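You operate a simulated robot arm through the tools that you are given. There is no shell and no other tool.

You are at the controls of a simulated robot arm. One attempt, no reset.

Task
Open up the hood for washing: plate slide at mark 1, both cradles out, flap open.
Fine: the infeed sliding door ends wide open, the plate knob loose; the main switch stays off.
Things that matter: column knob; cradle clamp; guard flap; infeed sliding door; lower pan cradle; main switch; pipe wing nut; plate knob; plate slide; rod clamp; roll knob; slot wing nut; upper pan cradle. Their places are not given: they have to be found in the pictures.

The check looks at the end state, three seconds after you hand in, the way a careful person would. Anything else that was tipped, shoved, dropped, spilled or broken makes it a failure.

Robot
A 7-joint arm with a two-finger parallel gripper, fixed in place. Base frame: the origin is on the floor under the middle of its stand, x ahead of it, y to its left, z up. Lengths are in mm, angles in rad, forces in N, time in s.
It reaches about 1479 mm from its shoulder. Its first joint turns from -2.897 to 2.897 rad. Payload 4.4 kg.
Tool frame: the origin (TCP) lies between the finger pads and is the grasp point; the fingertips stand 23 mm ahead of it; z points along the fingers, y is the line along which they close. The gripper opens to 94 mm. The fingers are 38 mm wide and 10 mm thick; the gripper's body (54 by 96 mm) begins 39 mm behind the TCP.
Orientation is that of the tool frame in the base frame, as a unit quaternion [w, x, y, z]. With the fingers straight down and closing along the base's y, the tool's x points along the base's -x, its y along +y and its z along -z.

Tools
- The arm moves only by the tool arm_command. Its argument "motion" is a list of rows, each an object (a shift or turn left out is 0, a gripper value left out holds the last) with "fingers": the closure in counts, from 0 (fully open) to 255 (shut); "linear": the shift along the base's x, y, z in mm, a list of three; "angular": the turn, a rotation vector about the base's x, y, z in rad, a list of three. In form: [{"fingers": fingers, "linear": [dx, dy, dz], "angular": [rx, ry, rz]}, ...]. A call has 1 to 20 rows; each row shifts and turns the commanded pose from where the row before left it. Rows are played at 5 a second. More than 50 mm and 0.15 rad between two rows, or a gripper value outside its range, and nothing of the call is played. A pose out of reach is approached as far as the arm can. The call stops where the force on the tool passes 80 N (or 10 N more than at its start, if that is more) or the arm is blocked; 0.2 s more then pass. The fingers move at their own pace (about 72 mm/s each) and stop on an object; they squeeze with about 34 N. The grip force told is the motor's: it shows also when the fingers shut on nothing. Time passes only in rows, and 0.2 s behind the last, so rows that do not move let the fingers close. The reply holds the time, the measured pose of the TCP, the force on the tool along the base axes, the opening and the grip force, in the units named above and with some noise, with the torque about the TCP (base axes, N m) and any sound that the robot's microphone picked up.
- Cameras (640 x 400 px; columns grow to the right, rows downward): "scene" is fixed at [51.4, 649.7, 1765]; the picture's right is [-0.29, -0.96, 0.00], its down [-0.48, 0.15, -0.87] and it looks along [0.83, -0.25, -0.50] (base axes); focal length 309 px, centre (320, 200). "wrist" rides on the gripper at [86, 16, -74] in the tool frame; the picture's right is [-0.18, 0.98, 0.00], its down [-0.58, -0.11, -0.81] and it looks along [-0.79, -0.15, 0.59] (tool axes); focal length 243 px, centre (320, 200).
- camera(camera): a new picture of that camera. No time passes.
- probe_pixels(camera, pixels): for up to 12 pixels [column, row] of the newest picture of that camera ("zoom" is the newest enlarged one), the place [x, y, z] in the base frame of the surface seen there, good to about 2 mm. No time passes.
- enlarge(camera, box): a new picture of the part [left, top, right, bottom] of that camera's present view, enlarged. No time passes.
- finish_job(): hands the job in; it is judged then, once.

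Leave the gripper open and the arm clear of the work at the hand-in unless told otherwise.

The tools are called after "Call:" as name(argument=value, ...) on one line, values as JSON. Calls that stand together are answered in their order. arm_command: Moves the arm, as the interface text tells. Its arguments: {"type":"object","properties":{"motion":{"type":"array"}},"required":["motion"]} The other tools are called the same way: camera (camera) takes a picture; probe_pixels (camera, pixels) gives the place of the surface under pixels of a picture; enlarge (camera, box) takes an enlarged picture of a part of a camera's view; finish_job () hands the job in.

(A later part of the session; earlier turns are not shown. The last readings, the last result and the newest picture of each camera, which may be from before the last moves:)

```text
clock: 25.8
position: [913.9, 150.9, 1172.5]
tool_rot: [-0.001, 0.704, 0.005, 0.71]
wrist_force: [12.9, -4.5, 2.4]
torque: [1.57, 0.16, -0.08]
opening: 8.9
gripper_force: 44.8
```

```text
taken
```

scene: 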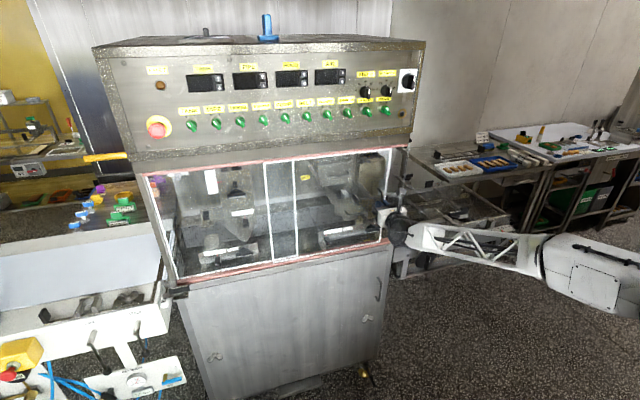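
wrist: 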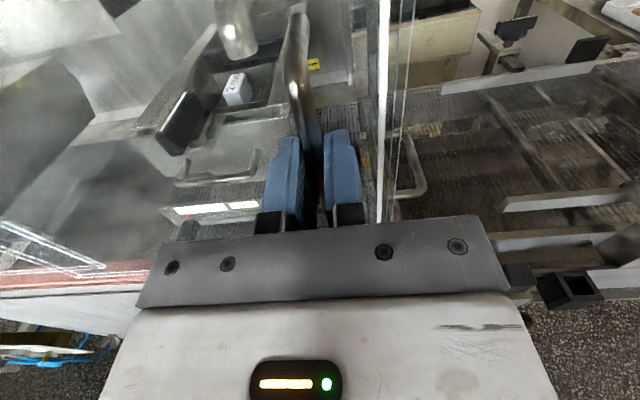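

The door slides easily (≈-5 N). Continue sliding toward +y.

Call:
arm_command(motion=[{"linear": [0, 30, 0]}, {"linear": [0, 30, 0]}, {"linear": [0, 30, 0]}, {"linear": [0, 30, 0]}, {"linear": [0, 30, 0]}, {"linear": [0, 30, 0]}, {"linear": [0, 30, 0]}, {"linear": [0, 30, 0]}])

Call:
camera(camera="scene")

```text
clock: 27.6
position: [915.7, 390.6, 1172.3]
tool_rot: [0.0, 0.703, 0.004, 0.712]
wrist_force: [21.0, -5.2, 9.4]
torque: [1.49, -0.06, -0.08]
opening: 8.8
gripper_force: 44.9
```

```text
taken
```

scene: 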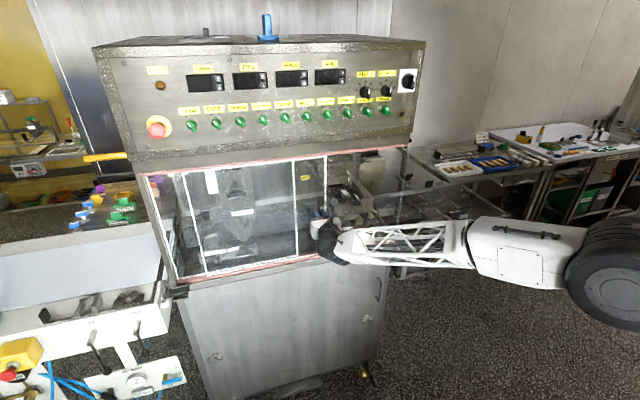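

Door is most of the way. Continue in smaller steps to the stop (x force growing slightly; I'll back 1–2 mm in x).

Call:
arm_command(motion=[{"linear": [-2, 20, 0]}, {"linear": [0, 20, 0]}, {"linear": [0, 15, 0]}, {"linear": [0, 15, 0]}, {"linear": [0, 15, 0]}, {"linear": [0, 15, 0]}, {"linear": [0, 15, 0]}])

Call:
camera(camera="scene")

```text
clock: 28.3
position: [914.2, 427.2, 1173.2]
tool_rot: [0.004, 0.703, -0.001, 0.711]
wrist_force: [-29.7, -43.2, 3.9]
torque: [0.81, 0.3, -0.38]
opening: 8.8
gripper_force: 45.2
stopped in row 3: the force on the tool passed its limit at 103 N (the readings are from after the stop); the commanded pose is now the measured one
```

```text
taken
```

scene: 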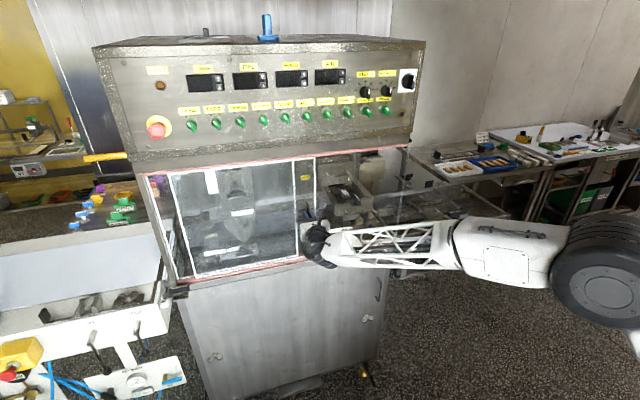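

Hard stop at y≈430 (travel ≈340 mm) — door wide open. I'll release the handle and back off, then look inside.

Call:
arm_command(motion=[{"linear": [0, -2, 0]}, {"fingers": 0}, {}, {}, {"linear": [-40, 0, 0]}, {"linear": [-50, 0, 0]}, {"linear": [-50, -40, 0], "fingers": 0}])

Call:
camera(camera="scene")

Call:
camera(camera="wrist")

```text
refused: row 7 steps farther than a row can; nothing moved
```

```text
taken
```

scene: 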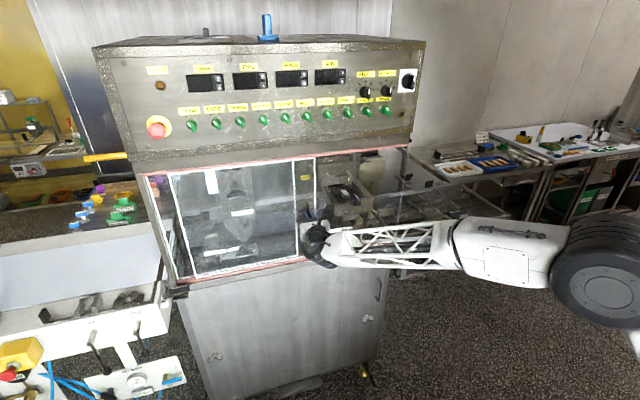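

```text
taken
```

wrist: 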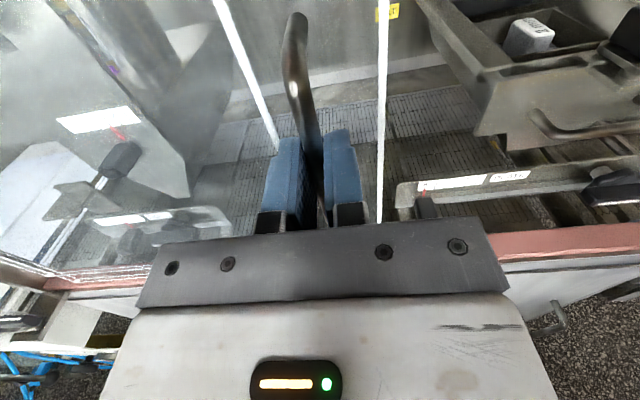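

Refused for a 64 mm row; I'll repeat with valid steps.

Call:
arm_command(motion=[{"linear": [0, -2, 0]}, {"fingers": 0}, {}, {}, {"linear": [-40, 0, 0]}, {"linear": [-45, 0, 0]}, {"linear": [-30, -35, 0]}, {"linear": [-10, -45, 10]}, {"linear": [0, -45, 20]}, {"linear": [0, -45, 20]}])

Call:
camera(camera="scene")

Call:
camera(camera="wrist")

```text
clock: 30.5
position: [789.5, 258.5, 1221.2]
tool_rot: [0.003, 0.703, 0.001, 0.711]
wrist_force: [-0.3, -0.1, -0.9]
torque: [0.02, 0.02, 0.02]
opening: 94.1
gripper_force: 0.1
```

```text
taken
```

scene: 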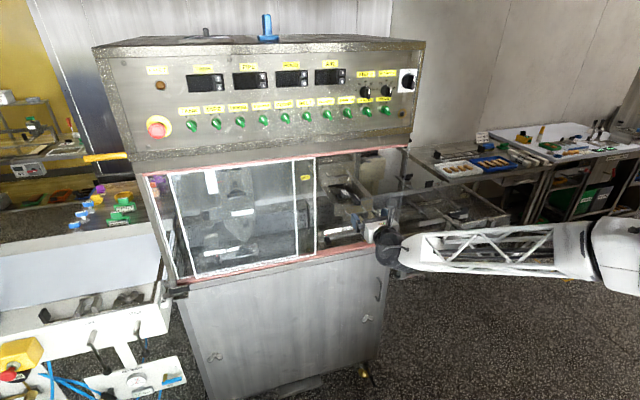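

```text
taken
```

wrist: 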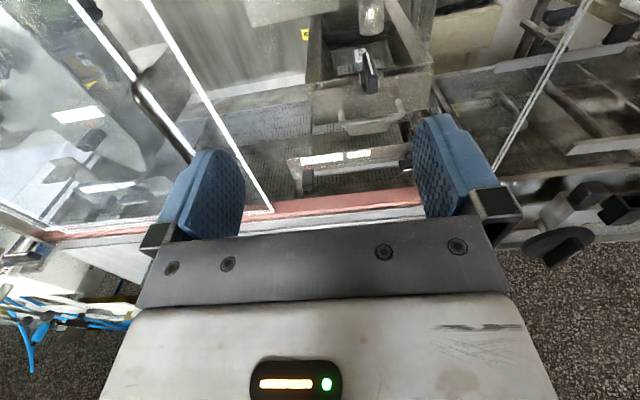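

The door's right edge is now around col 315 in the scene. Next: detail of the plate rail (wrist 290–415, 140–200) and clamp.

Call:
enlarge(camera="wrist", box=[270, 130, 430, 220])

Call:
enlarge(camera="wrist", box=[290, 20, 450, 140])

Call:
probe_pixels(camera="wrist", pixels=[[307, 180], [302, 165], [405, 165], [408, 150], [350, 155], [340, 172], [360, 126], [397, 105], [345, 118], [370, 75], [361, 60], [420, 85]])

```text
4.00 times, centred on (350, 175) of wrist
```

zoom: 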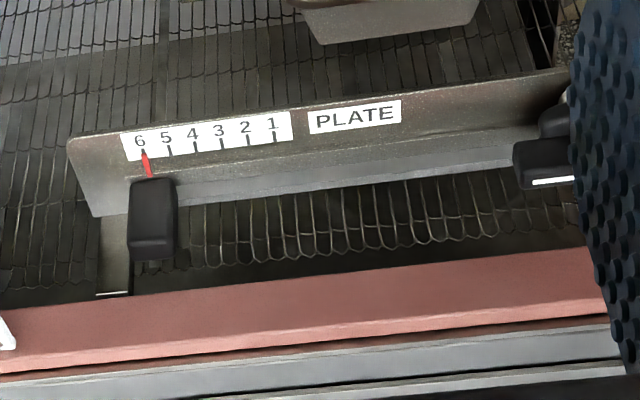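

```text
3.33 times, centred on (370, 80) of wrist
```

zoom: 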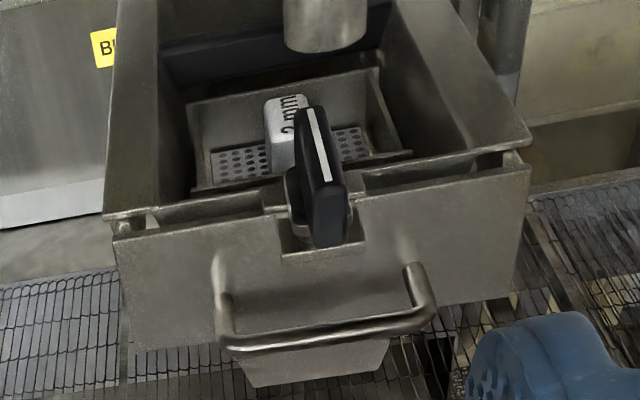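

```text
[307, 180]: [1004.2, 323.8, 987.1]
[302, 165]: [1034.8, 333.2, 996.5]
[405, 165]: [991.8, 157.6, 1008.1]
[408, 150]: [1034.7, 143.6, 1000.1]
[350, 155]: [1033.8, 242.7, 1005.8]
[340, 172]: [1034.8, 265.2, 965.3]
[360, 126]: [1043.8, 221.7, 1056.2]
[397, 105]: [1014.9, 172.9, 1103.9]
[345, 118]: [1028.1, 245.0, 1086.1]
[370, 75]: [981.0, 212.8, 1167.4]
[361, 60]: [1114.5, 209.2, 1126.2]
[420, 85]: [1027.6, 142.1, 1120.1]
```

Let me probe the marks, the slide tab and plate knob in the zoomed picture.

Call:
enlarge(camera="wrist", box=[270, 130, 430, 220])

Call:
probe_pixels(camera="zoom", pixels=[[143, 153], [170, 152], [195, 150], [222, 147], [248, 143], [275, 140], [135, 190], [170, 190], [152, 225], [150, 255], [530, 160], [550, 183]])

```text
4.00 times, centred on (350, 175) of wrist
```

zoom: 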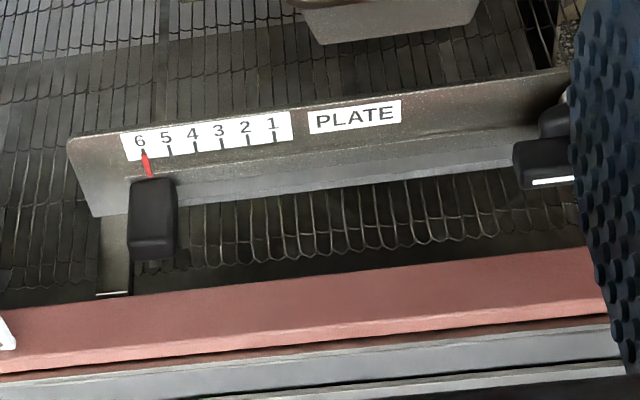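

```text
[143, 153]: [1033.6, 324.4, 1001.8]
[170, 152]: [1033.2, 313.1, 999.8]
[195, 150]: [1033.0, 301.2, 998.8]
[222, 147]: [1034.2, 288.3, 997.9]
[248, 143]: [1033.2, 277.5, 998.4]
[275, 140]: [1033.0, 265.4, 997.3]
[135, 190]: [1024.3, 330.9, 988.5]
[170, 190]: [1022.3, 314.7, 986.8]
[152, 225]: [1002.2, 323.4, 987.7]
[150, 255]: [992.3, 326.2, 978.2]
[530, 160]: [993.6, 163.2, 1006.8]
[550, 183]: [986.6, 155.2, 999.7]
```

Marks are ~11.8 mm apart: 6 at y=324.4, 1 at y=265.4, so the slide must move -59 mm in y. Now I look at the plate knob and sill from closer right: shift right and take zooms.

Call:
arm_command(motion=[{"linear": [0, -45, 0]}, {"linear": [0, -45, 0]}, {"linear": [0, -45, 0]}])

Call:
camera(camera="wrist")

Call:
enlarge(camera="wrist", box=[250, 120, 370, 220])

```text
clock: 31.3
position: [787.0, 124.3, 1220.7]
tool_rot: [0.001, 0.704, 0.003, 0.711]
wrist_force: [0.0, -0.6, 0.4]
torque: [-0.02, -0.01, 0.03]
opening: 93.8
gripper_force: 0.0
```

```text
taken
```

wrist: 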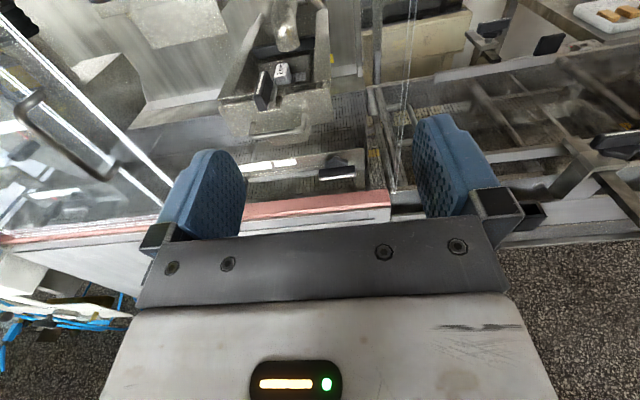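

```text
4.00 times, centred on (310, 170) of wrist
```

zoom: 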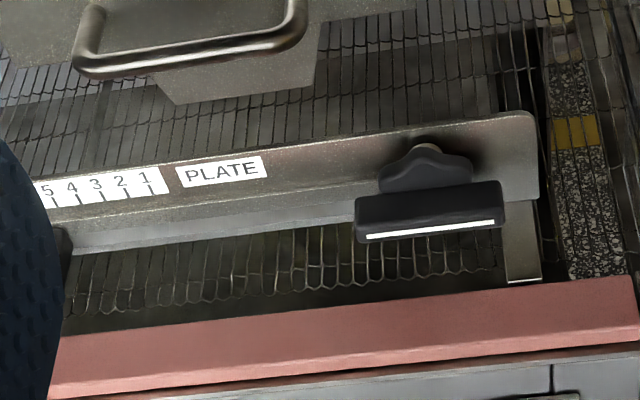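

Call:
probe_pixels(camera="zoom", pixels=[[360, 205], [360, 235], [430, 195], [430, 215], [432, 229], [498, 190], [500, 220], [425, 150], [460, 180], [430, 130], [520, 130], [80, 240]])

Call:
probe_pixels(camera="zoom", pixels=[[300, 310], [300, 345], [300, 365], [580, 290], [600, 320], [525, 275], [525, 240], [240, 140], [250, 60], [450, 30], [420, 240], [400, 175]])

```text
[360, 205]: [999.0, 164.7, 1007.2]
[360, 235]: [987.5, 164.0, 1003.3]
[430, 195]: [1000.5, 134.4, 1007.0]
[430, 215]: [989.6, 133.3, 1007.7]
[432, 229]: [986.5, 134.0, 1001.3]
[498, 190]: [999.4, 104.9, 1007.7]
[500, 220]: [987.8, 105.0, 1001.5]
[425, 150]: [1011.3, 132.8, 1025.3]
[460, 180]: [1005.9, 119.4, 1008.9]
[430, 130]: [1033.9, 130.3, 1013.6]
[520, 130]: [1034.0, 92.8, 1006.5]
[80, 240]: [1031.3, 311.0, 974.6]
```

```text
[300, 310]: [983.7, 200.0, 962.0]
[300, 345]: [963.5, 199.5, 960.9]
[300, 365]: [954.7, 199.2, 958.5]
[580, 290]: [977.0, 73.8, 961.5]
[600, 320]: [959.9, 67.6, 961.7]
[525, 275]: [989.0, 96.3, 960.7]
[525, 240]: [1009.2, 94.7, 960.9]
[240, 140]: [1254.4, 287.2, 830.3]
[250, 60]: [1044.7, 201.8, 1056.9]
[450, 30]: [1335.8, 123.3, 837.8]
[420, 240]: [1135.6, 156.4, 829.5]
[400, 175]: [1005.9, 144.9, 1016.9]
```

Plate knob: T-bar y 104–165, x 987–1001, top z≈1007 (centre ≈[994,134.5,1000]); sill top z≈961. I'll roll the tool +π/2 (fingers closing vertically), opening ~32 mm, and descend at x≈860 to z≈1000, y≈134.5.

Call:
arm_command(motion=[{"fingers": 168, "angular": [0.15, 0, 0]}, {"angular": [0.15, 0, 0]}, {"angular": [0.15, 0, 0]}, {"angular": [0.15, 0, 0]}, {"angular": [0.15, 0, 0]}, {"angular": [0.15, 0, 0]}, {"angular": [0.15, 0, 0]}, {"angular": [0.15, 0, 0]}, {"angular": [0.15, 0, 0]}, {"angular": [0.15, 0, 0]}, {"angular": [0.07, 0, 0]}])

```text
clock: 33.7
position: [788.0, 124.3, 1220.0]
tool_rot: [-0.496, 0.499, -0.501, 0.504]
wrist_force: [-0.5, 0.2, 0.3]
torque: [-0.01, -0.01, 0.01]
opening: 32.0
gripper_force: 0.1
```

Good: opening 32 mm, orientation as wanted. Descend to z≈1000 at x≈860.

Call:
arm_command(motion=[{"linear": [12, 2, -40]}, {"linear": [12, 2, -40]}, {"linear": [12, 2, -40]}, {"linear": [12, 2, -40]}, {"linear": [12, 2, -40]}, {"linear": [12, 0, -20]}, {}])

Call:
camera(camera="wrist")

Call:
camera(camera="scene")

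```text
clock: 35.3
position: [860.9, 132.8, 1001.4]
tool_rot: [-0.496, 0.498, -0.501, 0.504]
wrist_force: [0.5, -0.2, -0.1]
torque: [0.01, -0.01, 0.0]
opening: 31.8
gripper_force: 0.2
```

```text
taken
```

wrist: 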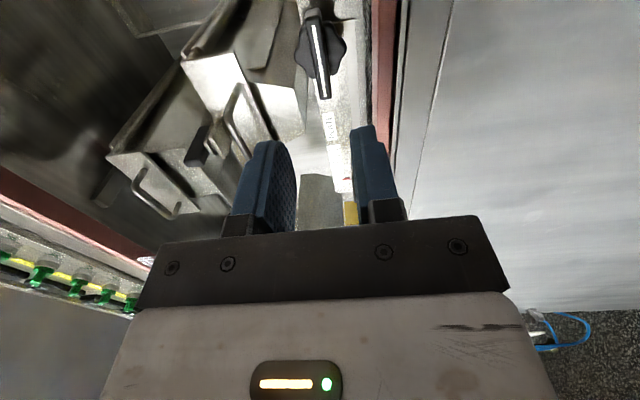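

```text
taken
```

scene: 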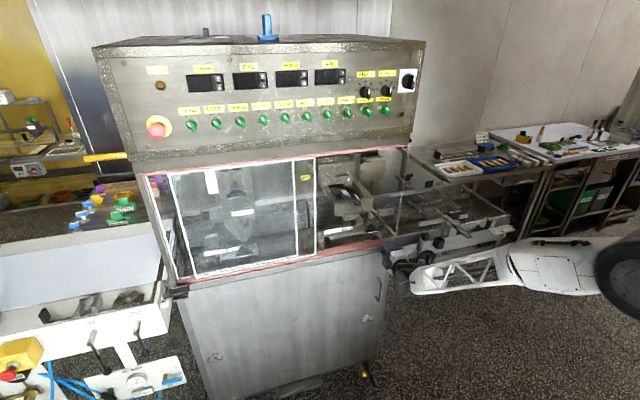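

The wrist camera now sees the knob at (320,50). Zoom and probe for its exact centre.

Call:
enlarge(camera="wrist", box=[270, 0, 370, 110])

Call:
probe_pixels(camera="wrist", pixels=[[316, 25], [320, 90], [310, 50], [326, 50], [340, 45], [303, 55], [318, 55], [380, 60], [372, 90]])

```text
3.64 times, centred on (320, 55) of wrist
```

zoom: 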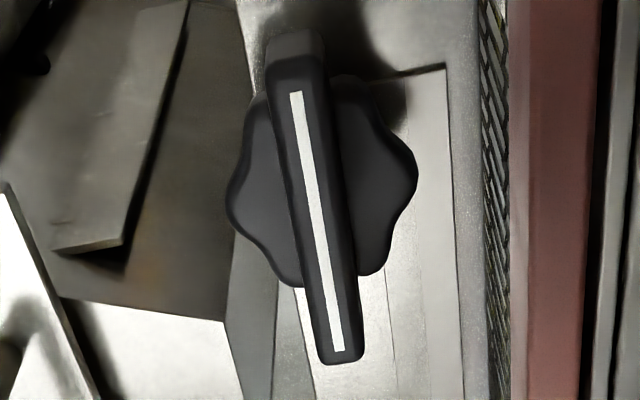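

```text
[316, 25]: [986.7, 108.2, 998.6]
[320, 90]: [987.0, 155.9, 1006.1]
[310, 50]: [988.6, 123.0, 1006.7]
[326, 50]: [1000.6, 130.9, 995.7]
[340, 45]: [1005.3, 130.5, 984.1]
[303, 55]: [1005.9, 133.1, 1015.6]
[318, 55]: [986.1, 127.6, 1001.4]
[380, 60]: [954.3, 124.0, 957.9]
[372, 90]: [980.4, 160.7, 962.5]
```

Bar centre ≈[993,134.5,1001]. Advance to x≈977 with fingers above/below the bar.

Call:
arm_command(motion=[{"linear": [40, 1, 0]}, {"linear": [40, 1, 0]}, {"linear": [20, 0, 0]}, {"linear": [16, 0, 0]}, {}])

Call:
camera(camera="wrist")

```text
clock: 36.5
position: [976.3, 135.6, 1001.6]
tool_rot: [-0.495, 0.5, -0.501, 0.504]
wrist_force: [0.3, -0.2, -0.4]
torque: [-0.01, -0.02, 0.01]
opening: 32.4
gripper_force: 0.0
```

```text
taken
```

wrist: 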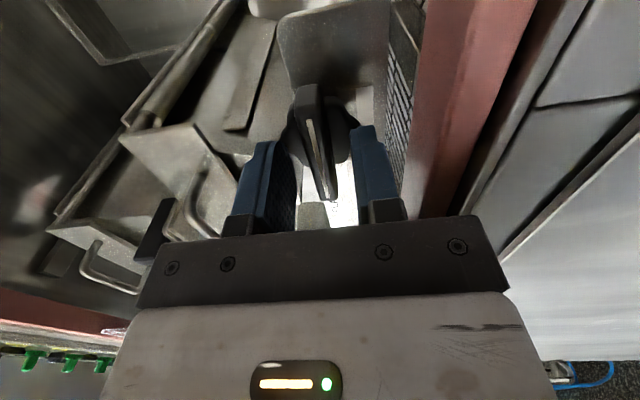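

The bar is between the fingers. Close.

Call:
arm_command(motion=[{"fingers": 255}, {}, {}])

Call:
camera(camera="wrist")

```text
clock: 37.3
position: [976.7, 135.9, 1003.2]
tool_rot: [-0.495, 0.5, -0.501, 0.504]
wrist_force: [6.6, -0.3, -3.1]
torque: [0.02, -0.02, 0.13]
opening: 11.9
gripper_force: 44.9
```

```text
taken
```

wrist: 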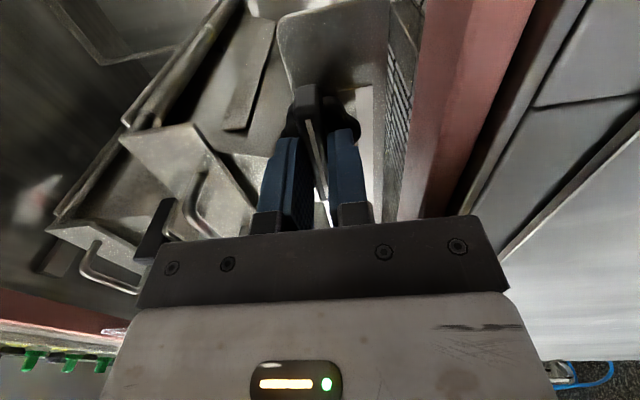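

Gripped (12 mm bar). Now turn counter-clockwise as seen from the front: rotation about -x, first a test of 0.3 rad.

Call:
arm_command(motion=[{"linear": [0, -1, 0], "angular": [-0.1, 0, 0]}, {"angular": [-0.1, 0, 0]}, {"angular": [-0.1, 0, 0]}])

```text
clock: 38.1
position: [975.9, 135.3, 1002.4]
tool_rot: [-0.415, 0.569, -0.419, 0.574]
wrist_force: [-22.2, 15.3, 4.8]
torque: [0.05, 0.06, 0.61]
opening: 11.7
gripper_force: 45.0
```

It rotates with little torque (0.05 N m). Continue to about -1.5 rad in total.

Call:
arm_command(motion=[{"angular": [-0.12, 0, 0]}, {"angular": [-0.12, 0, 0]}, {"angular": [-0.12, 0, 0]}, {"angular": [-0.12, 0, 0]}, {"angular": [-0.12, 0, 0]}])

Call:
camera(camera="wrist")

```text
clock: 39.3
position: [977.5, 134.4, 1001.8]
tool_rot: [-0.228, 0.665, -0.231, 0.672]
wrist_force: [-21.9, 24.2, 0.5]
torque: [-0.01, -0.27, 0.24]
opening: 11.7
gripper_force: 45.1
```

```text
taken
```

wrist: 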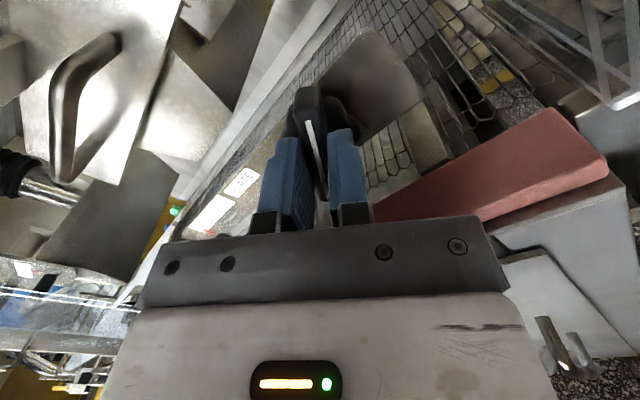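

The knob turns along with the gripper. Continue another ~0.66 rad (bar to vertical).

Call:
arm_command(motion=[{"linear": [0, -0.5, 0], "angular": [-0.12, 0, 0]}, {"angular": [-0.12, 0, 0]}, {"angular": [-0.12, 0, 0]}, {"angular": [-0.12, 0, 0]}, {"angular": [-0.12, 0, 0]}, {"angular": [-0.06, 0, 0]}])

Call:
camera(camera="wrist")

Call:
enlarge(camera="scene", box=[300, 190, 400, 260])

```text
clock: 40.7
position: [976.7, 135.3, 1002.2]
tool_rot: [0.0, 0.704, 0.0, 0.71]
wrist_force: [-11.9, 31.4, -5.7]
torque: [-0.01, -1.15, 0.57]
opening: 11.9
gripper_force: 44.7
```

```text
taken
```

wrist: 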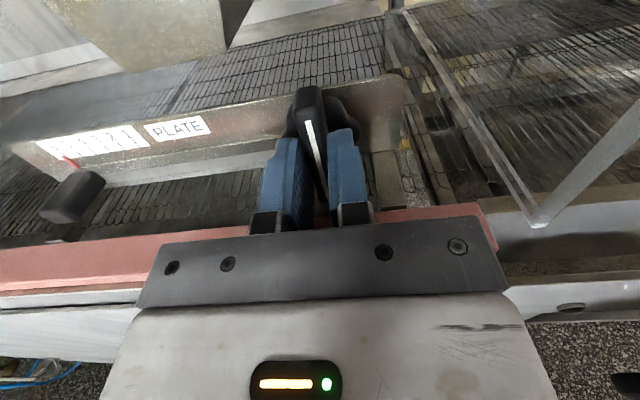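

```text
5.71 times, centred on (350, 225) of scene
```

zoom: 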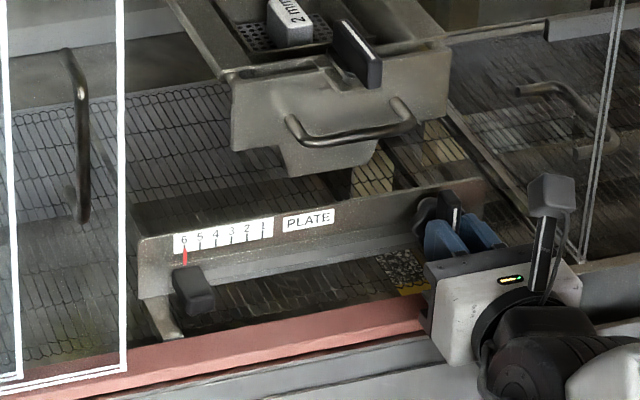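

The knob bar is now vertical (turned 90°). I'll release it and retreat, then test the slide by gripping its black tab (y≈323, z≈988).

Call:
arm_command(motion=[{"fingers": 150}, {}, {"linear": [-20, 0, 0]}, {"linear": [-40, 0, 0]}, {"linear": [-30, 0, 10]}, {}])

Call:
camera(camera="wrist")

Call:
enlarge(camera="wrist", box=[130, 40, 430, 220])

```text
clock: 42.1
position: [887.4, 135.3, 1010.2]
tool_rot: [-0.001, 0.704, -0.001, 0.711]
wrist_force: [0.5, 0.1, -0.8]
torque: [-0.04, -0.01, 0.0]
opening: 38.9
gripper_force: 0.1
```

```text
taken
```

wrist: 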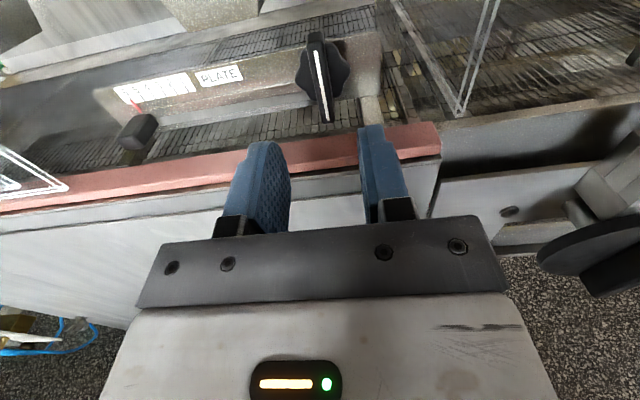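

```text
2.13 times, centred on (280, 130) of wrist
```

zoom: 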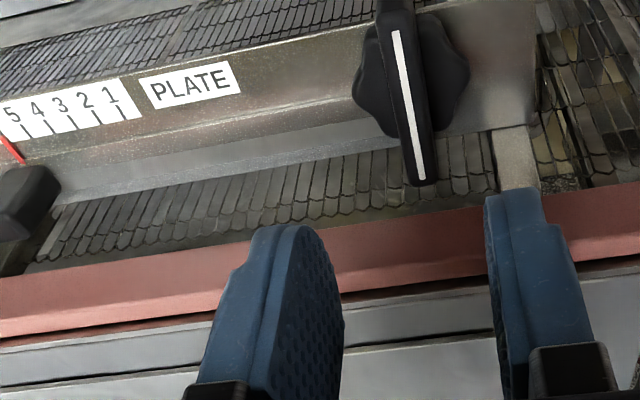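

The knob bar stands vertical. Move to the slide tab: y≈323, z≈990, x≈900, opening ~39 mm.

Call:
arm_command(motion=[{"linear": [0, 45, 0]}, {"linear": [0, 45, 0]}, {"linear": [0, 45, -5]}, {"linear": [0, 45, -10]}, {"linear": [0, 8, -5]}, {}])

Call:
camera(camera="wrist")

Call:
enlarge(camera="wrist", box=[230, 0, 430, 150])

```text
clock: 43.5
position: [885.5, 322.5, 991.2]
tool_rot: [-0.001, 0.703, 0.0, 0.711]
wrist_force: [0.4, -0.2, 0.0]
torque: [-0.02, 0.0, 0.0]
opening: 38.9
gripper_force: 0.1
```

```text
taken
```

wrist: 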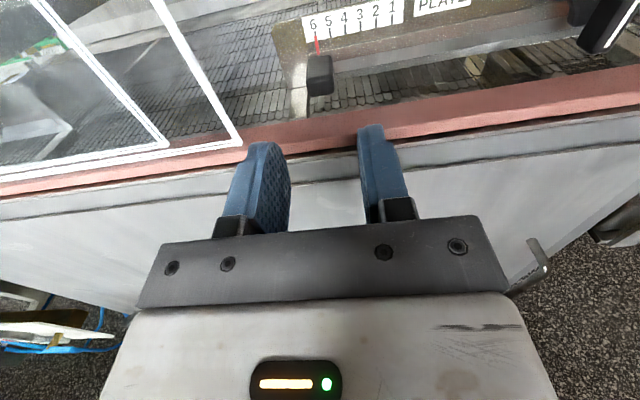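

```text
2.67 times, centred on (330, 75) of wrist
```

zoom: 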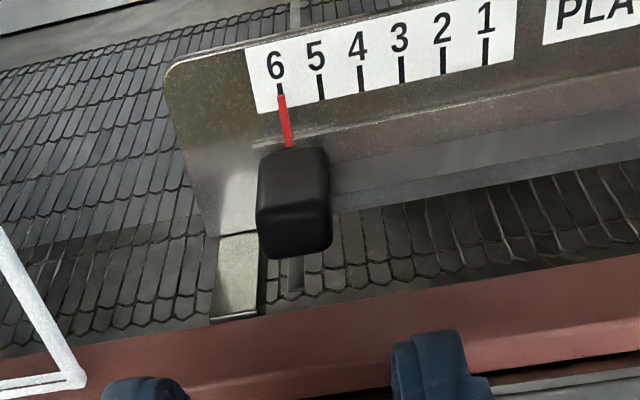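

Call:
probe_pixels(camera="zoom", pixels=[[263, 190], [325, 180], [295, 180], [295, 225], [270, 240], [325, 225], [297, 250], [282, 100], [485, 45], [280, 87], [240, 290], [500, 310]])

```text
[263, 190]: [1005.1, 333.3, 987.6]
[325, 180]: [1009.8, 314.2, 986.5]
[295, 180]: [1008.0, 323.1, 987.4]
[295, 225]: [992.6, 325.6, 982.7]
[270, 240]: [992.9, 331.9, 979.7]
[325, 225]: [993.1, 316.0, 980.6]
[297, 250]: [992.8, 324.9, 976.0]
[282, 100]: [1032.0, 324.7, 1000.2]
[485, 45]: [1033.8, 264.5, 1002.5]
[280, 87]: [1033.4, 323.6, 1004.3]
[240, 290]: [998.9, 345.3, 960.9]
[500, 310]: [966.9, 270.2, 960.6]
```

Tab: y 314–333 (centre ≈323.8), z 974–988, front x≈992. Advance to x≈990, z≈987 and close.

Call:
arm_command(motion=[{"linear": [40, 1, -4]}, {"linear": [40, 0, 0]}, {"linear": [24, 0, 0]}, {}, {"fingers": 255}, {}, {}])

Call:
camera(camera="wrist")

```text
clock: 45.1
position: [990.7, 322.8, 987.1]
tool_rot: [-0.001, 0.704, -0.001, 0.711]
wrist_force: [9.7, 0.1, -1.7]
torque: [-0.42, 0.02, 0.33]
opening: 21.7
gripper_force: 44.9
```

```text
taken
```

wrist: 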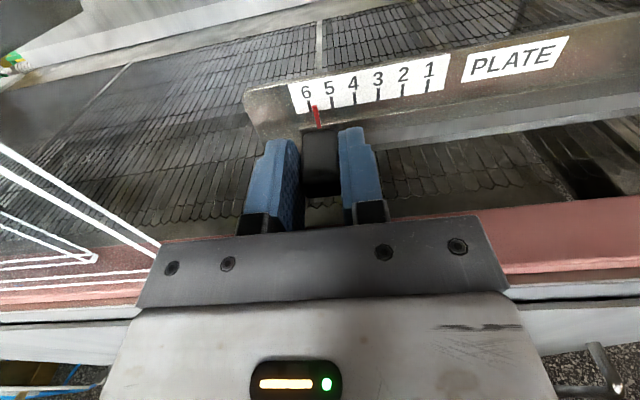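

Gripped the tab (21.7 mm). Now test-move toward -y by 15 mm.

Call:
arm_command(motion=[{"linear": [0, -5, 0]}, {"linear": [0, -5, 0]}, {"linear": [0, -5, 0]}])

Call:
camera(camera="wrist")

```text
clock: 45.9
position: [991.0, 307.1, 987.4]
tool_rot: [-0.001, 0.704, 0.0, 0.711]
wrist_force: [0.6, 0.6, 5.3]
torque: [-0.35, 0.82, 0.33]
opening: 21.6
gripper_force: 45.0
```

```text
taken
```

wrist: 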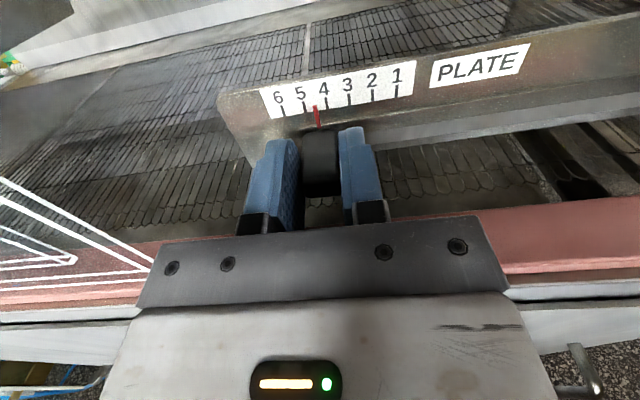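

The slide moves freely (knob is loose). Continue −43 mm to mark 1 (TCP y≈263.8).

Call:
arm_command(motion=[{"linear": [0, -10, 0]}, {"linear": [0, -10, 0]}, {"linear": [0, -10, 0]}, {"linear": [0, -8, 0]}, {"linear": [0, -5, 0]}, {}])

Call:
enlarge(camera="wrist", box=[220, 0, 420, 150])

```text
clock: 47.3
position: [991.2, 265.2, 987.0]
tool_rot: [0.0, 0.703, -0.002, 0.711]
wrist_force: [36.2, -0.5, -0.5]
torque: [-0.43, -0.2, 0.26]
opening: 21.2
gripper_force: 45.0
```

```text
2.67 times, centred on (320, 75) of wrist
```

zoom: 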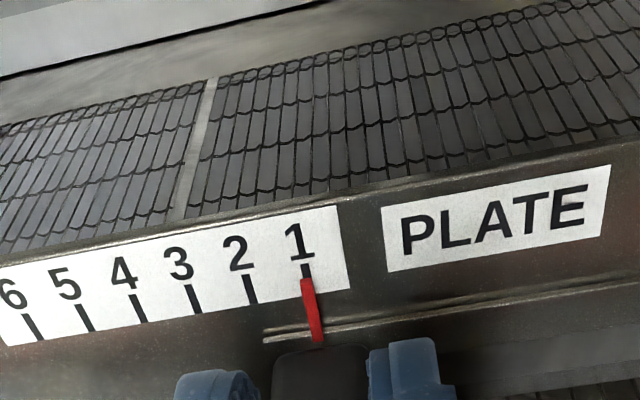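

The pointer stands at mark 1. I'll probe pointer tip and the mark to confirm to the mm.

Call:
probe_pixels(camera="zoom", pixels=[[305, 268], [308, 285], [312, 310], [316, 335], [250, 290], [305, 272]])

```text
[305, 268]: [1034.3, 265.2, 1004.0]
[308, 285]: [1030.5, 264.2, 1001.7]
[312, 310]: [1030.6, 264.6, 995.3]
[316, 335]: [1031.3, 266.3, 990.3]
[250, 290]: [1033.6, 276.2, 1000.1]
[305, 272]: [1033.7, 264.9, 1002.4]
```

Pointer within ~0.7 mm of mark 1. Release and retreat, then recheck.

Call:
arm_command(motion=[{"fingers": 150}, {}, {"linear": [-15, 0, 0]}, {"linear": [-30, 0, 0]}, {"linear": [-40, 0, 5]}, {"linear": [-30, -20, 30]}, {"linear": [0, -20, 40]}, {}])

Call:
camera(camera="wrist")

Call:
enlarge(camera="wrist", box=[220, 60, 420, 200])

Call:
enlarge(camera="wrist", box=[270, 0, 430, 90])

```text
clock: 49.1
position: [876.5, 224.2, 1064.2]
tool_rot: [-0.001, 0.704, -0.001, 0.711]
wrist_force: [0.6, -0.4, -1.0]
torque: [-0.01, -0.01, -0.01]
opening: 38.6
gripper_force: 0.0
```

```text
taken
```

wrist: 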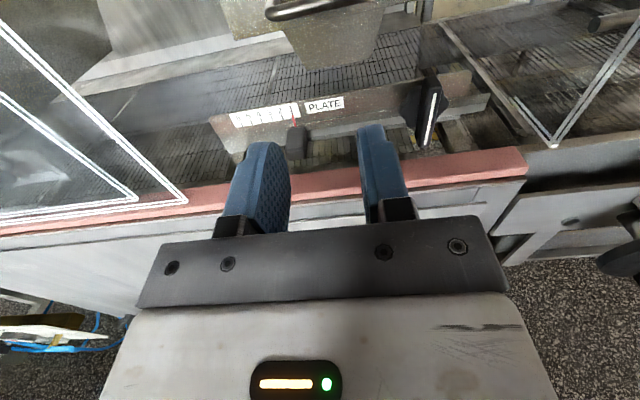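

```text
2.86 times, centred on (320, 130) of wrist
```

zoom: 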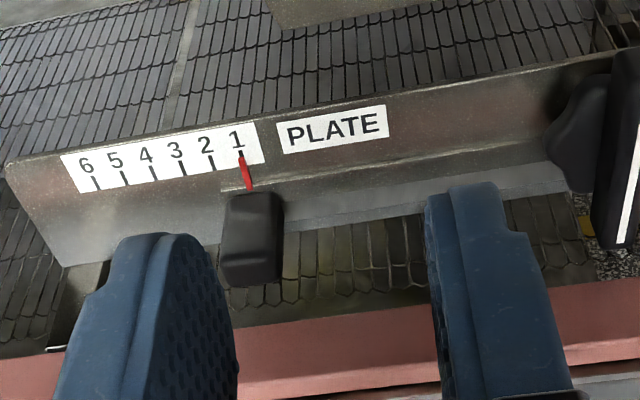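

```text
4.00 times, centred on (350, 45) of wrist
```

zoom: 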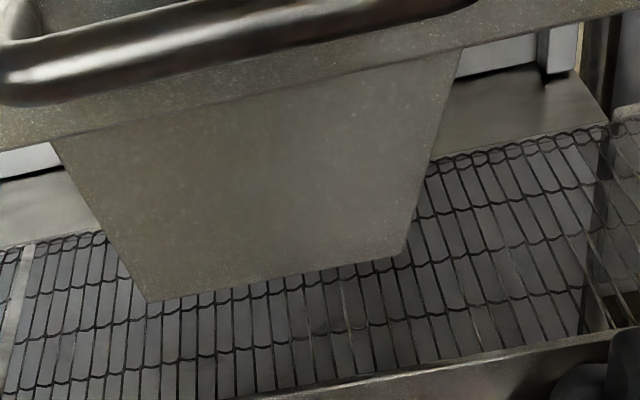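

The slide is at mark 1. Next: inspect the cradles and clamp from above-front. Move up to z≈1260, x≈800.

Call:
arm_command(motion=[{"linear": [-20, 0, 40]}, {"linear": [-20, 0, 40]}, {"linear": [-20, 0, 40]}, {"linear": [-20, 0, 40]}, {"linear": [0, 0, 40]}])

Call:
camera(camera="wrist")

Call:
enlarge(camera="wrist", box=[220, 0, 440, 140])

```text
clock: 50.3
position: [796.3, 226.2, 1261.5]
tool_rot: [-0.001, 0.705, 0.0, 0.709]
wrist_force: [-0.4, 0.8, -0.5]
torque: [0.02, 0.0, 0.02]
opening: 38.7
gripper_force: 0.1
```

```text
taken
```

wrist: 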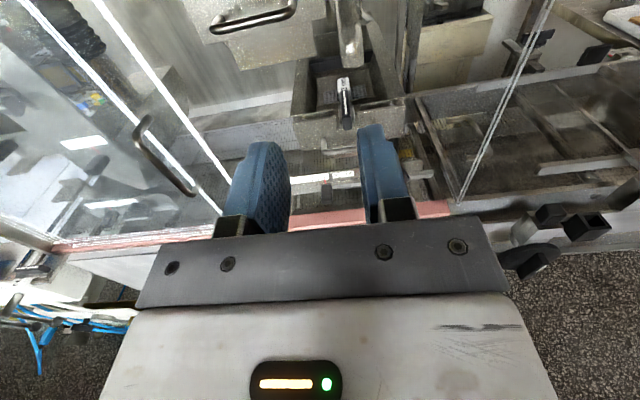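

```text
2.86 times, centred on (330, 70) of wrist
```

zoom: 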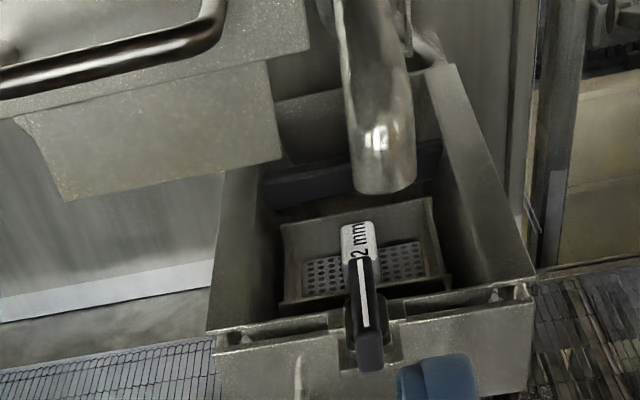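

I need exact clamp geometry. Probing on this zoom: the bar's top white line, front face, cradle rims and the pipe.

Call:
probe_pixels(camera="zoom", pixels=[[361, 265], [364, 300], [366, 340], [368, 362], [354, 300], [382, 330], [394, 335], [385, 175], [375, 60], [230, 330], [520, 275], [500, 285]])

Call:
probe_pixels(camera="zoom", pixels=[[360, 235], [320, 270], [290, 100], [250, 150], [130, 150], [150, 50], [220, 30], [5, 60], [490, 180], [270, 200], [300, 370], [450, 330]])

```text
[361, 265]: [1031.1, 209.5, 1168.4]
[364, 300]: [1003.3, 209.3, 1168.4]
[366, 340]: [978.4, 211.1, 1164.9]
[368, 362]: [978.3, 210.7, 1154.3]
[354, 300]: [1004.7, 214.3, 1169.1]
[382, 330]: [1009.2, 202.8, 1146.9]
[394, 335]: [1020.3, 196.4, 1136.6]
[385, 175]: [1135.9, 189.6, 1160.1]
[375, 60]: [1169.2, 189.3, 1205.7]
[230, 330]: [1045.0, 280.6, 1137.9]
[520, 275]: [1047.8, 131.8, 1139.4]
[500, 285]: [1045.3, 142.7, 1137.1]
```

```text
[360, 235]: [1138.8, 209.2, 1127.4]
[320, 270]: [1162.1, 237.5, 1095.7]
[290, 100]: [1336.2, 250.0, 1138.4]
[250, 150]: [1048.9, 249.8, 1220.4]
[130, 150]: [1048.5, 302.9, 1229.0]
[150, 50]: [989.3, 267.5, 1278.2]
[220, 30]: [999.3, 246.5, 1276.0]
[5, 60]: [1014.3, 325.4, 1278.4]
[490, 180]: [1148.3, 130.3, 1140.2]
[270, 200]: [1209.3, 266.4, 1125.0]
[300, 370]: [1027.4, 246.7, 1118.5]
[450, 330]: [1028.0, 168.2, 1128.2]
```

Clamp T-bar: along x from 977 to 1035 (axis ≈[1006,209.5]), z 1150–1168. I'll grip its near end with the forward tool (fingers closing in y, z≈1172 so the fingers stay above the hub) and turn it counter-clockwise seen from above. First approach to x≈900.

Call:
arm_command(motion=[{"linear": [25, -5, -25]}, {"linear": [25, -5, -25]}, {"linear": [25, -5, -25]}, {"linear": [28, -2, -14]}, {}])

Call:
camera(camera="wrist")

Call:
enlarge(camera="wrist", box=[250, 0, 400, 110])

```text
clock: 51.5
position: [899.4, 208.4, 1172.3]
tool_rot: [-0.001, 0.703, -0.001, 0.711]
wrist_force: [-0.9, 0.2, -1.6]
torque: [0.0, -0.02, 0.0]
opening: 38.6
gripper_force: 0.0
```

```text
taken
```

wrist: 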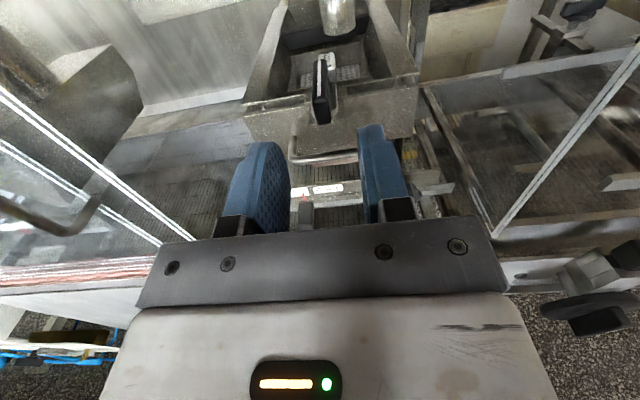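

```text
3.64 times, centred on (325, 55) of wrist
```

zoom: 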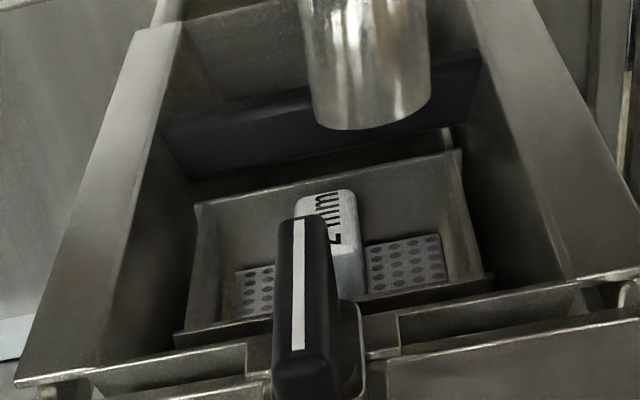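

The bar (320,90) is centred between the fingers. Advance to x≈980 and close.

Call:
arm_command(motion=[{"linear": [40, 1, 0]}, {"linear": [25, 0, 0]}, {"linear": [16, 0, 0]}, {}, {"fingers": 255}, {}, {}])

Call:
camera(camera="wrist")

```text
clock: 53.1
position: [980.5, 210.0, 1172.4]
tool_rot: [0.0, 0.703, -0.001, 0.711]
wrist_force: [1.2, -3.6, 1.4]
torque: [-0.27, 0.55, -0.05]
opening: 11.6
gripper_force: 45.0
```

```text
taken
```

wrist: 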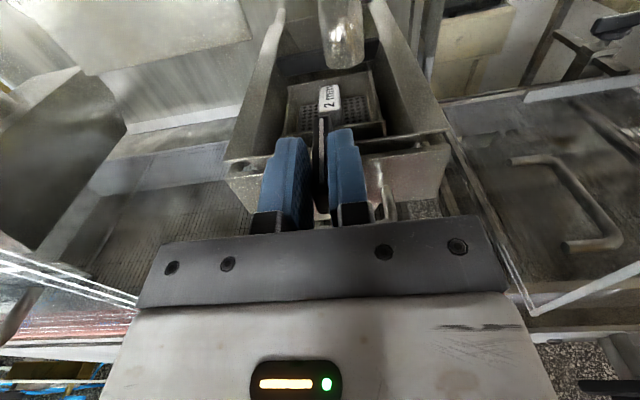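

Gripped. Turn about the stud axis (+z), first 0.3 rad, with the TCP following the arc (radius ≈25.5 mm).

Call:
arm_command(motion=[{"linear": [0.1, -2.5, 0], "angular": [0, 0, 0.1]}, {"linear": [0.4, -2.5, 0], "angular": [0, 0, 0.1]}, {"linear": [0.6, -2.5, 0], "angular": [0, 0, 0.1]}])

```text
clock: 53.5
position: [989.0, 209.2, 1173.9]
tool_rot: [-0.026, 0.705, 0.022, 0.708]
wrist_force: [-26.7, -12.0, 5.5]
torque: [-0.51, -0.48, -0.21]
opening: 12.0
gripper_force: 44.8
stopped in row 1: the force on the tool passed its limit at 211 N (the readings are from after the stop); the commanded pose is now the measured one
```

Stopped on a force spike (211 N) and x moved to 989. I'll look before anything else.

Call:
camera(camera="wrist")

Call:
camera(camera="scene")

Call:
enlarge(camera="wrist", box=[240, 60, 420, 220])

Call:
enlarge(camera="scene", box=[300, 140, 420, 260])

```text
taken
```

wrist: 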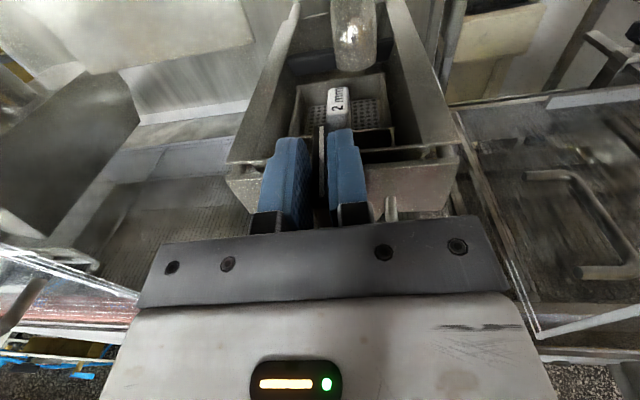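

```text
taken
```

scene: 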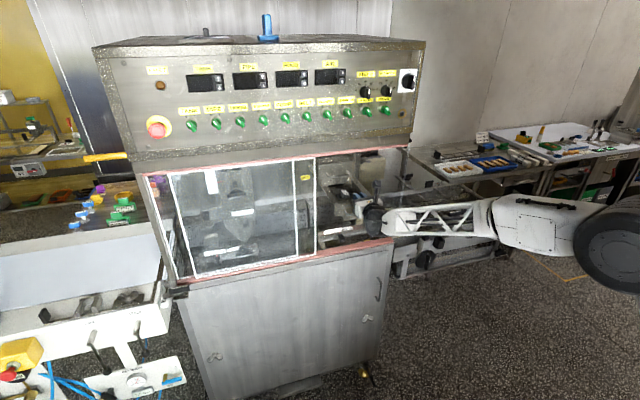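

```text
2.50 times, centred on (330, 140) of wrist
```

zoom: 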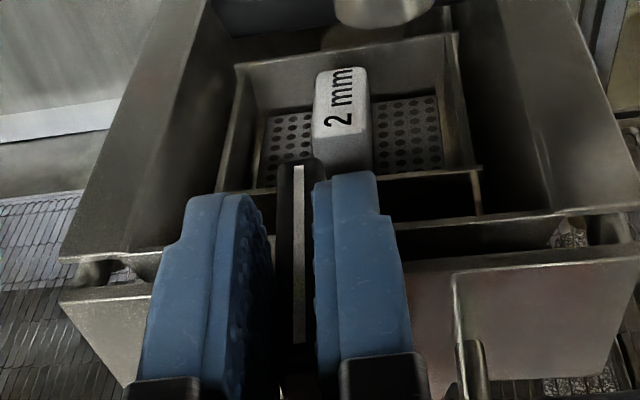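

```text
3.33 times, centred on (360, 200) of scene
```

zoom: 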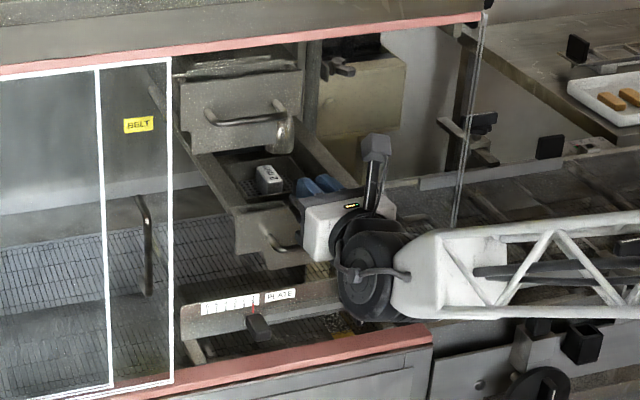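

The view changed a bit; I'll probe the cradle front, clamp bar, block and tray and compare with earlier values (front face x≈1028, bar 977–1035, block x≈1139).

Call:
enlarge(camera="wrist", box=[240, 60, 420, 220])

Call:
probe_pixels(camera="zoom", pixels=[[300, 165], [298, 250], [300, 330], [110, 320], [550, 300], [345, 110], [270, 140], [130, 250], [590, 205], [460, 290], [390, 10], [440, 180]])

```text
2.50 times, centred on (330, 140) of wrist
```

zoom: 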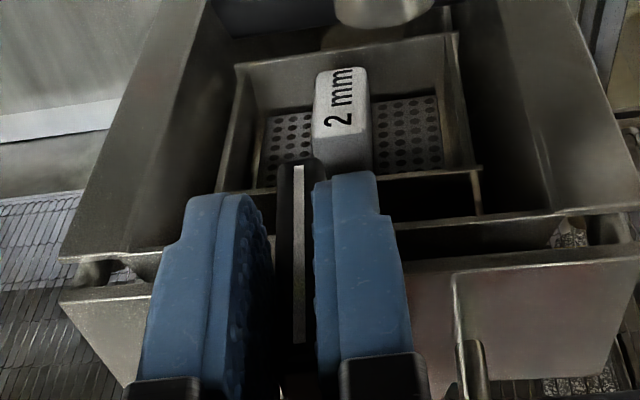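

```text
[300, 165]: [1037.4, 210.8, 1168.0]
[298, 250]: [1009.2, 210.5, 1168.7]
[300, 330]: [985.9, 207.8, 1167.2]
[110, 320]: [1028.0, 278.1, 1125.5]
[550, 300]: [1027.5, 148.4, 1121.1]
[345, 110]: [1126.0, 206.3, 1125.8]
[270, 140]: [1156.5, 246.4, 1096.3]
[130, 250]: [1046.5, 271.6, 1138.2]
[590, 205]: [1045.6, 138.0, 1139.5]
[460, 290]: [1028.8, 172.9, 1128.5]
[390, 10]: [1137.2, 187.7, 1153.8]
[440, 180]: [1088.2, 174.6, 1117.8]
```

Nothing moved out of place: cradle front still x≈1028, bar only turned slightly; the gripper slid 8 mm along the bar. Possibly the arm's joint solution struggles with this yaw. I'll open, back off 90 mm, and test yaw +0.45 in free space.

Call:
arm_command(motion=[{"fingers": 140}, {}, {"linear": [-20, 0, 0]}, {"linear": [-40, 0, 0]}, {"linear": [-40, 0, 0]}, {}])

Call:
arm_command(motion=[{"angular": [0, 0, 0.1]}, {"angular": [0, 0, 0.1]}, {"angular": [0, 0, 0.1]}])

```text
clock: 54.9
position: [889.1, 207.4, 1172.7]
tool_rot: [-0.025, 0.706, 0.023, 0.707]
wrist_force: [0.3, 1.3, 0.1]
torque: [0.0, -0.07, -0.01]
opening: 42.5
gripper_force: 0.0
```

```text
clock: 55.7
position: [889.6, 227.1, 1179.4]
tool_rot: [-0.065, 0.708, 0.063, 0.701]
wrist_force: [0.7, -0.2, -3.6]
torque: [0.02, -0.19, 0.02]
opening: 42.5
gripper_force: 0.1
out of reach, approached as far as the arm can: row 1, 2, 3
```

Positive yaw is out of the arm's reach in this posture. So I'll turn the clamp by pushing instead: closed fingers as a stick, pushing the bar's near end to the right (−y), then pushing it forward. First undo yaw (−0.18), close fingers, and stand left of the bar at y≈245.

Call:
arm_command(motion=[{"fingers": 255, "angular": [0, 0, -0.09]}, {"linear": [0, 10, -5], "angular": [0, 0, -0.09]}, {"linear": [0, 8, -5]}, {}])

```text
clock: 56.7
position: [889.0, 244.6, 1171.8]
tool_rot: [-0.002, 0.71, -0.001, 0.705]
wrist_force: [0.0, 0.7, -0.5]
torque: [0.0, -0.02, -0.01]
opening: 0.0
gripper_force: 33.7
```

Advance to TCP x≈962 (tips x≈985) left of the bar, then push −y down to y≈202.

Call:
arm_command(motion=[{"linear": [40, 0, -3]}, {"linear": [33, 0, 0]}, {"linear": [0, -8, 0]}, {"linear": [0, -6, 0]}, {"linear": [0, -5, 0]}, {"linear": [0, -5, 0]}, {}])

Call:
camera(camera="wrist")

```text
clock: 58.3
position: [963.4, 221.9, 1167.9]
tool_rot: [-0.002, 0.709, -0.001, 0.705]
wrist_force: [-11.6, 8.2, 0.6]
torque: [-0.02, -0.05, 0.09]
opening: 0.1
gripper_force: 34.1
```

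```text
taken
```

wrist: 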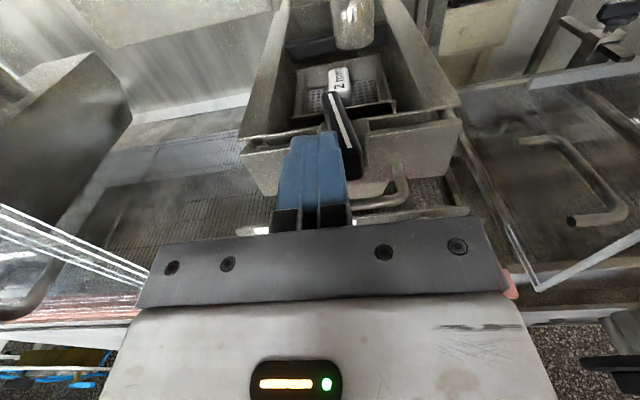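

The bar is turning (near end swings right) with ~10 N. Continue pushing −y another ~18 mm.

Call:
arm_command(motion=[{"linear": [0, -5, 0]}, {"linear": [0, -5, 0]}, {"linear": [0, -5, 0]}, {"linear": [0, -4, 0]}, {}])

Call:
camera(camera="wrist")

Call:
enlarge(camera="wrist", box=[240, 50, 420, 220])

```text
clock: 59.5
position: [961.0, 199.4, 1167.1]
tool_rot: [0.0, 0.71, -0.003, 0.704]
wrist_force: [-0.6, -0.2, 0.0]
torque: [0.02, -0.01, 0.01]
opening: 0.1
gripper_force: 34.1
```

```text
taken
```

wrist: 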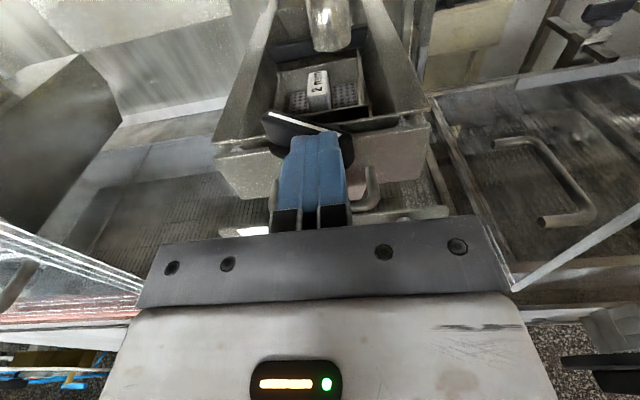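

```text
2.35 times, centred on (330, 135) of wrist
```

zoom: 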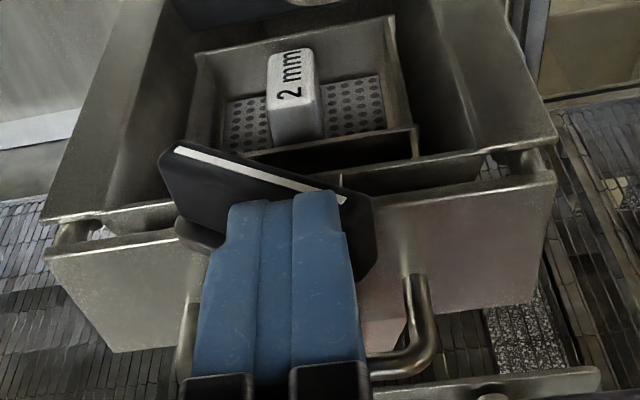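

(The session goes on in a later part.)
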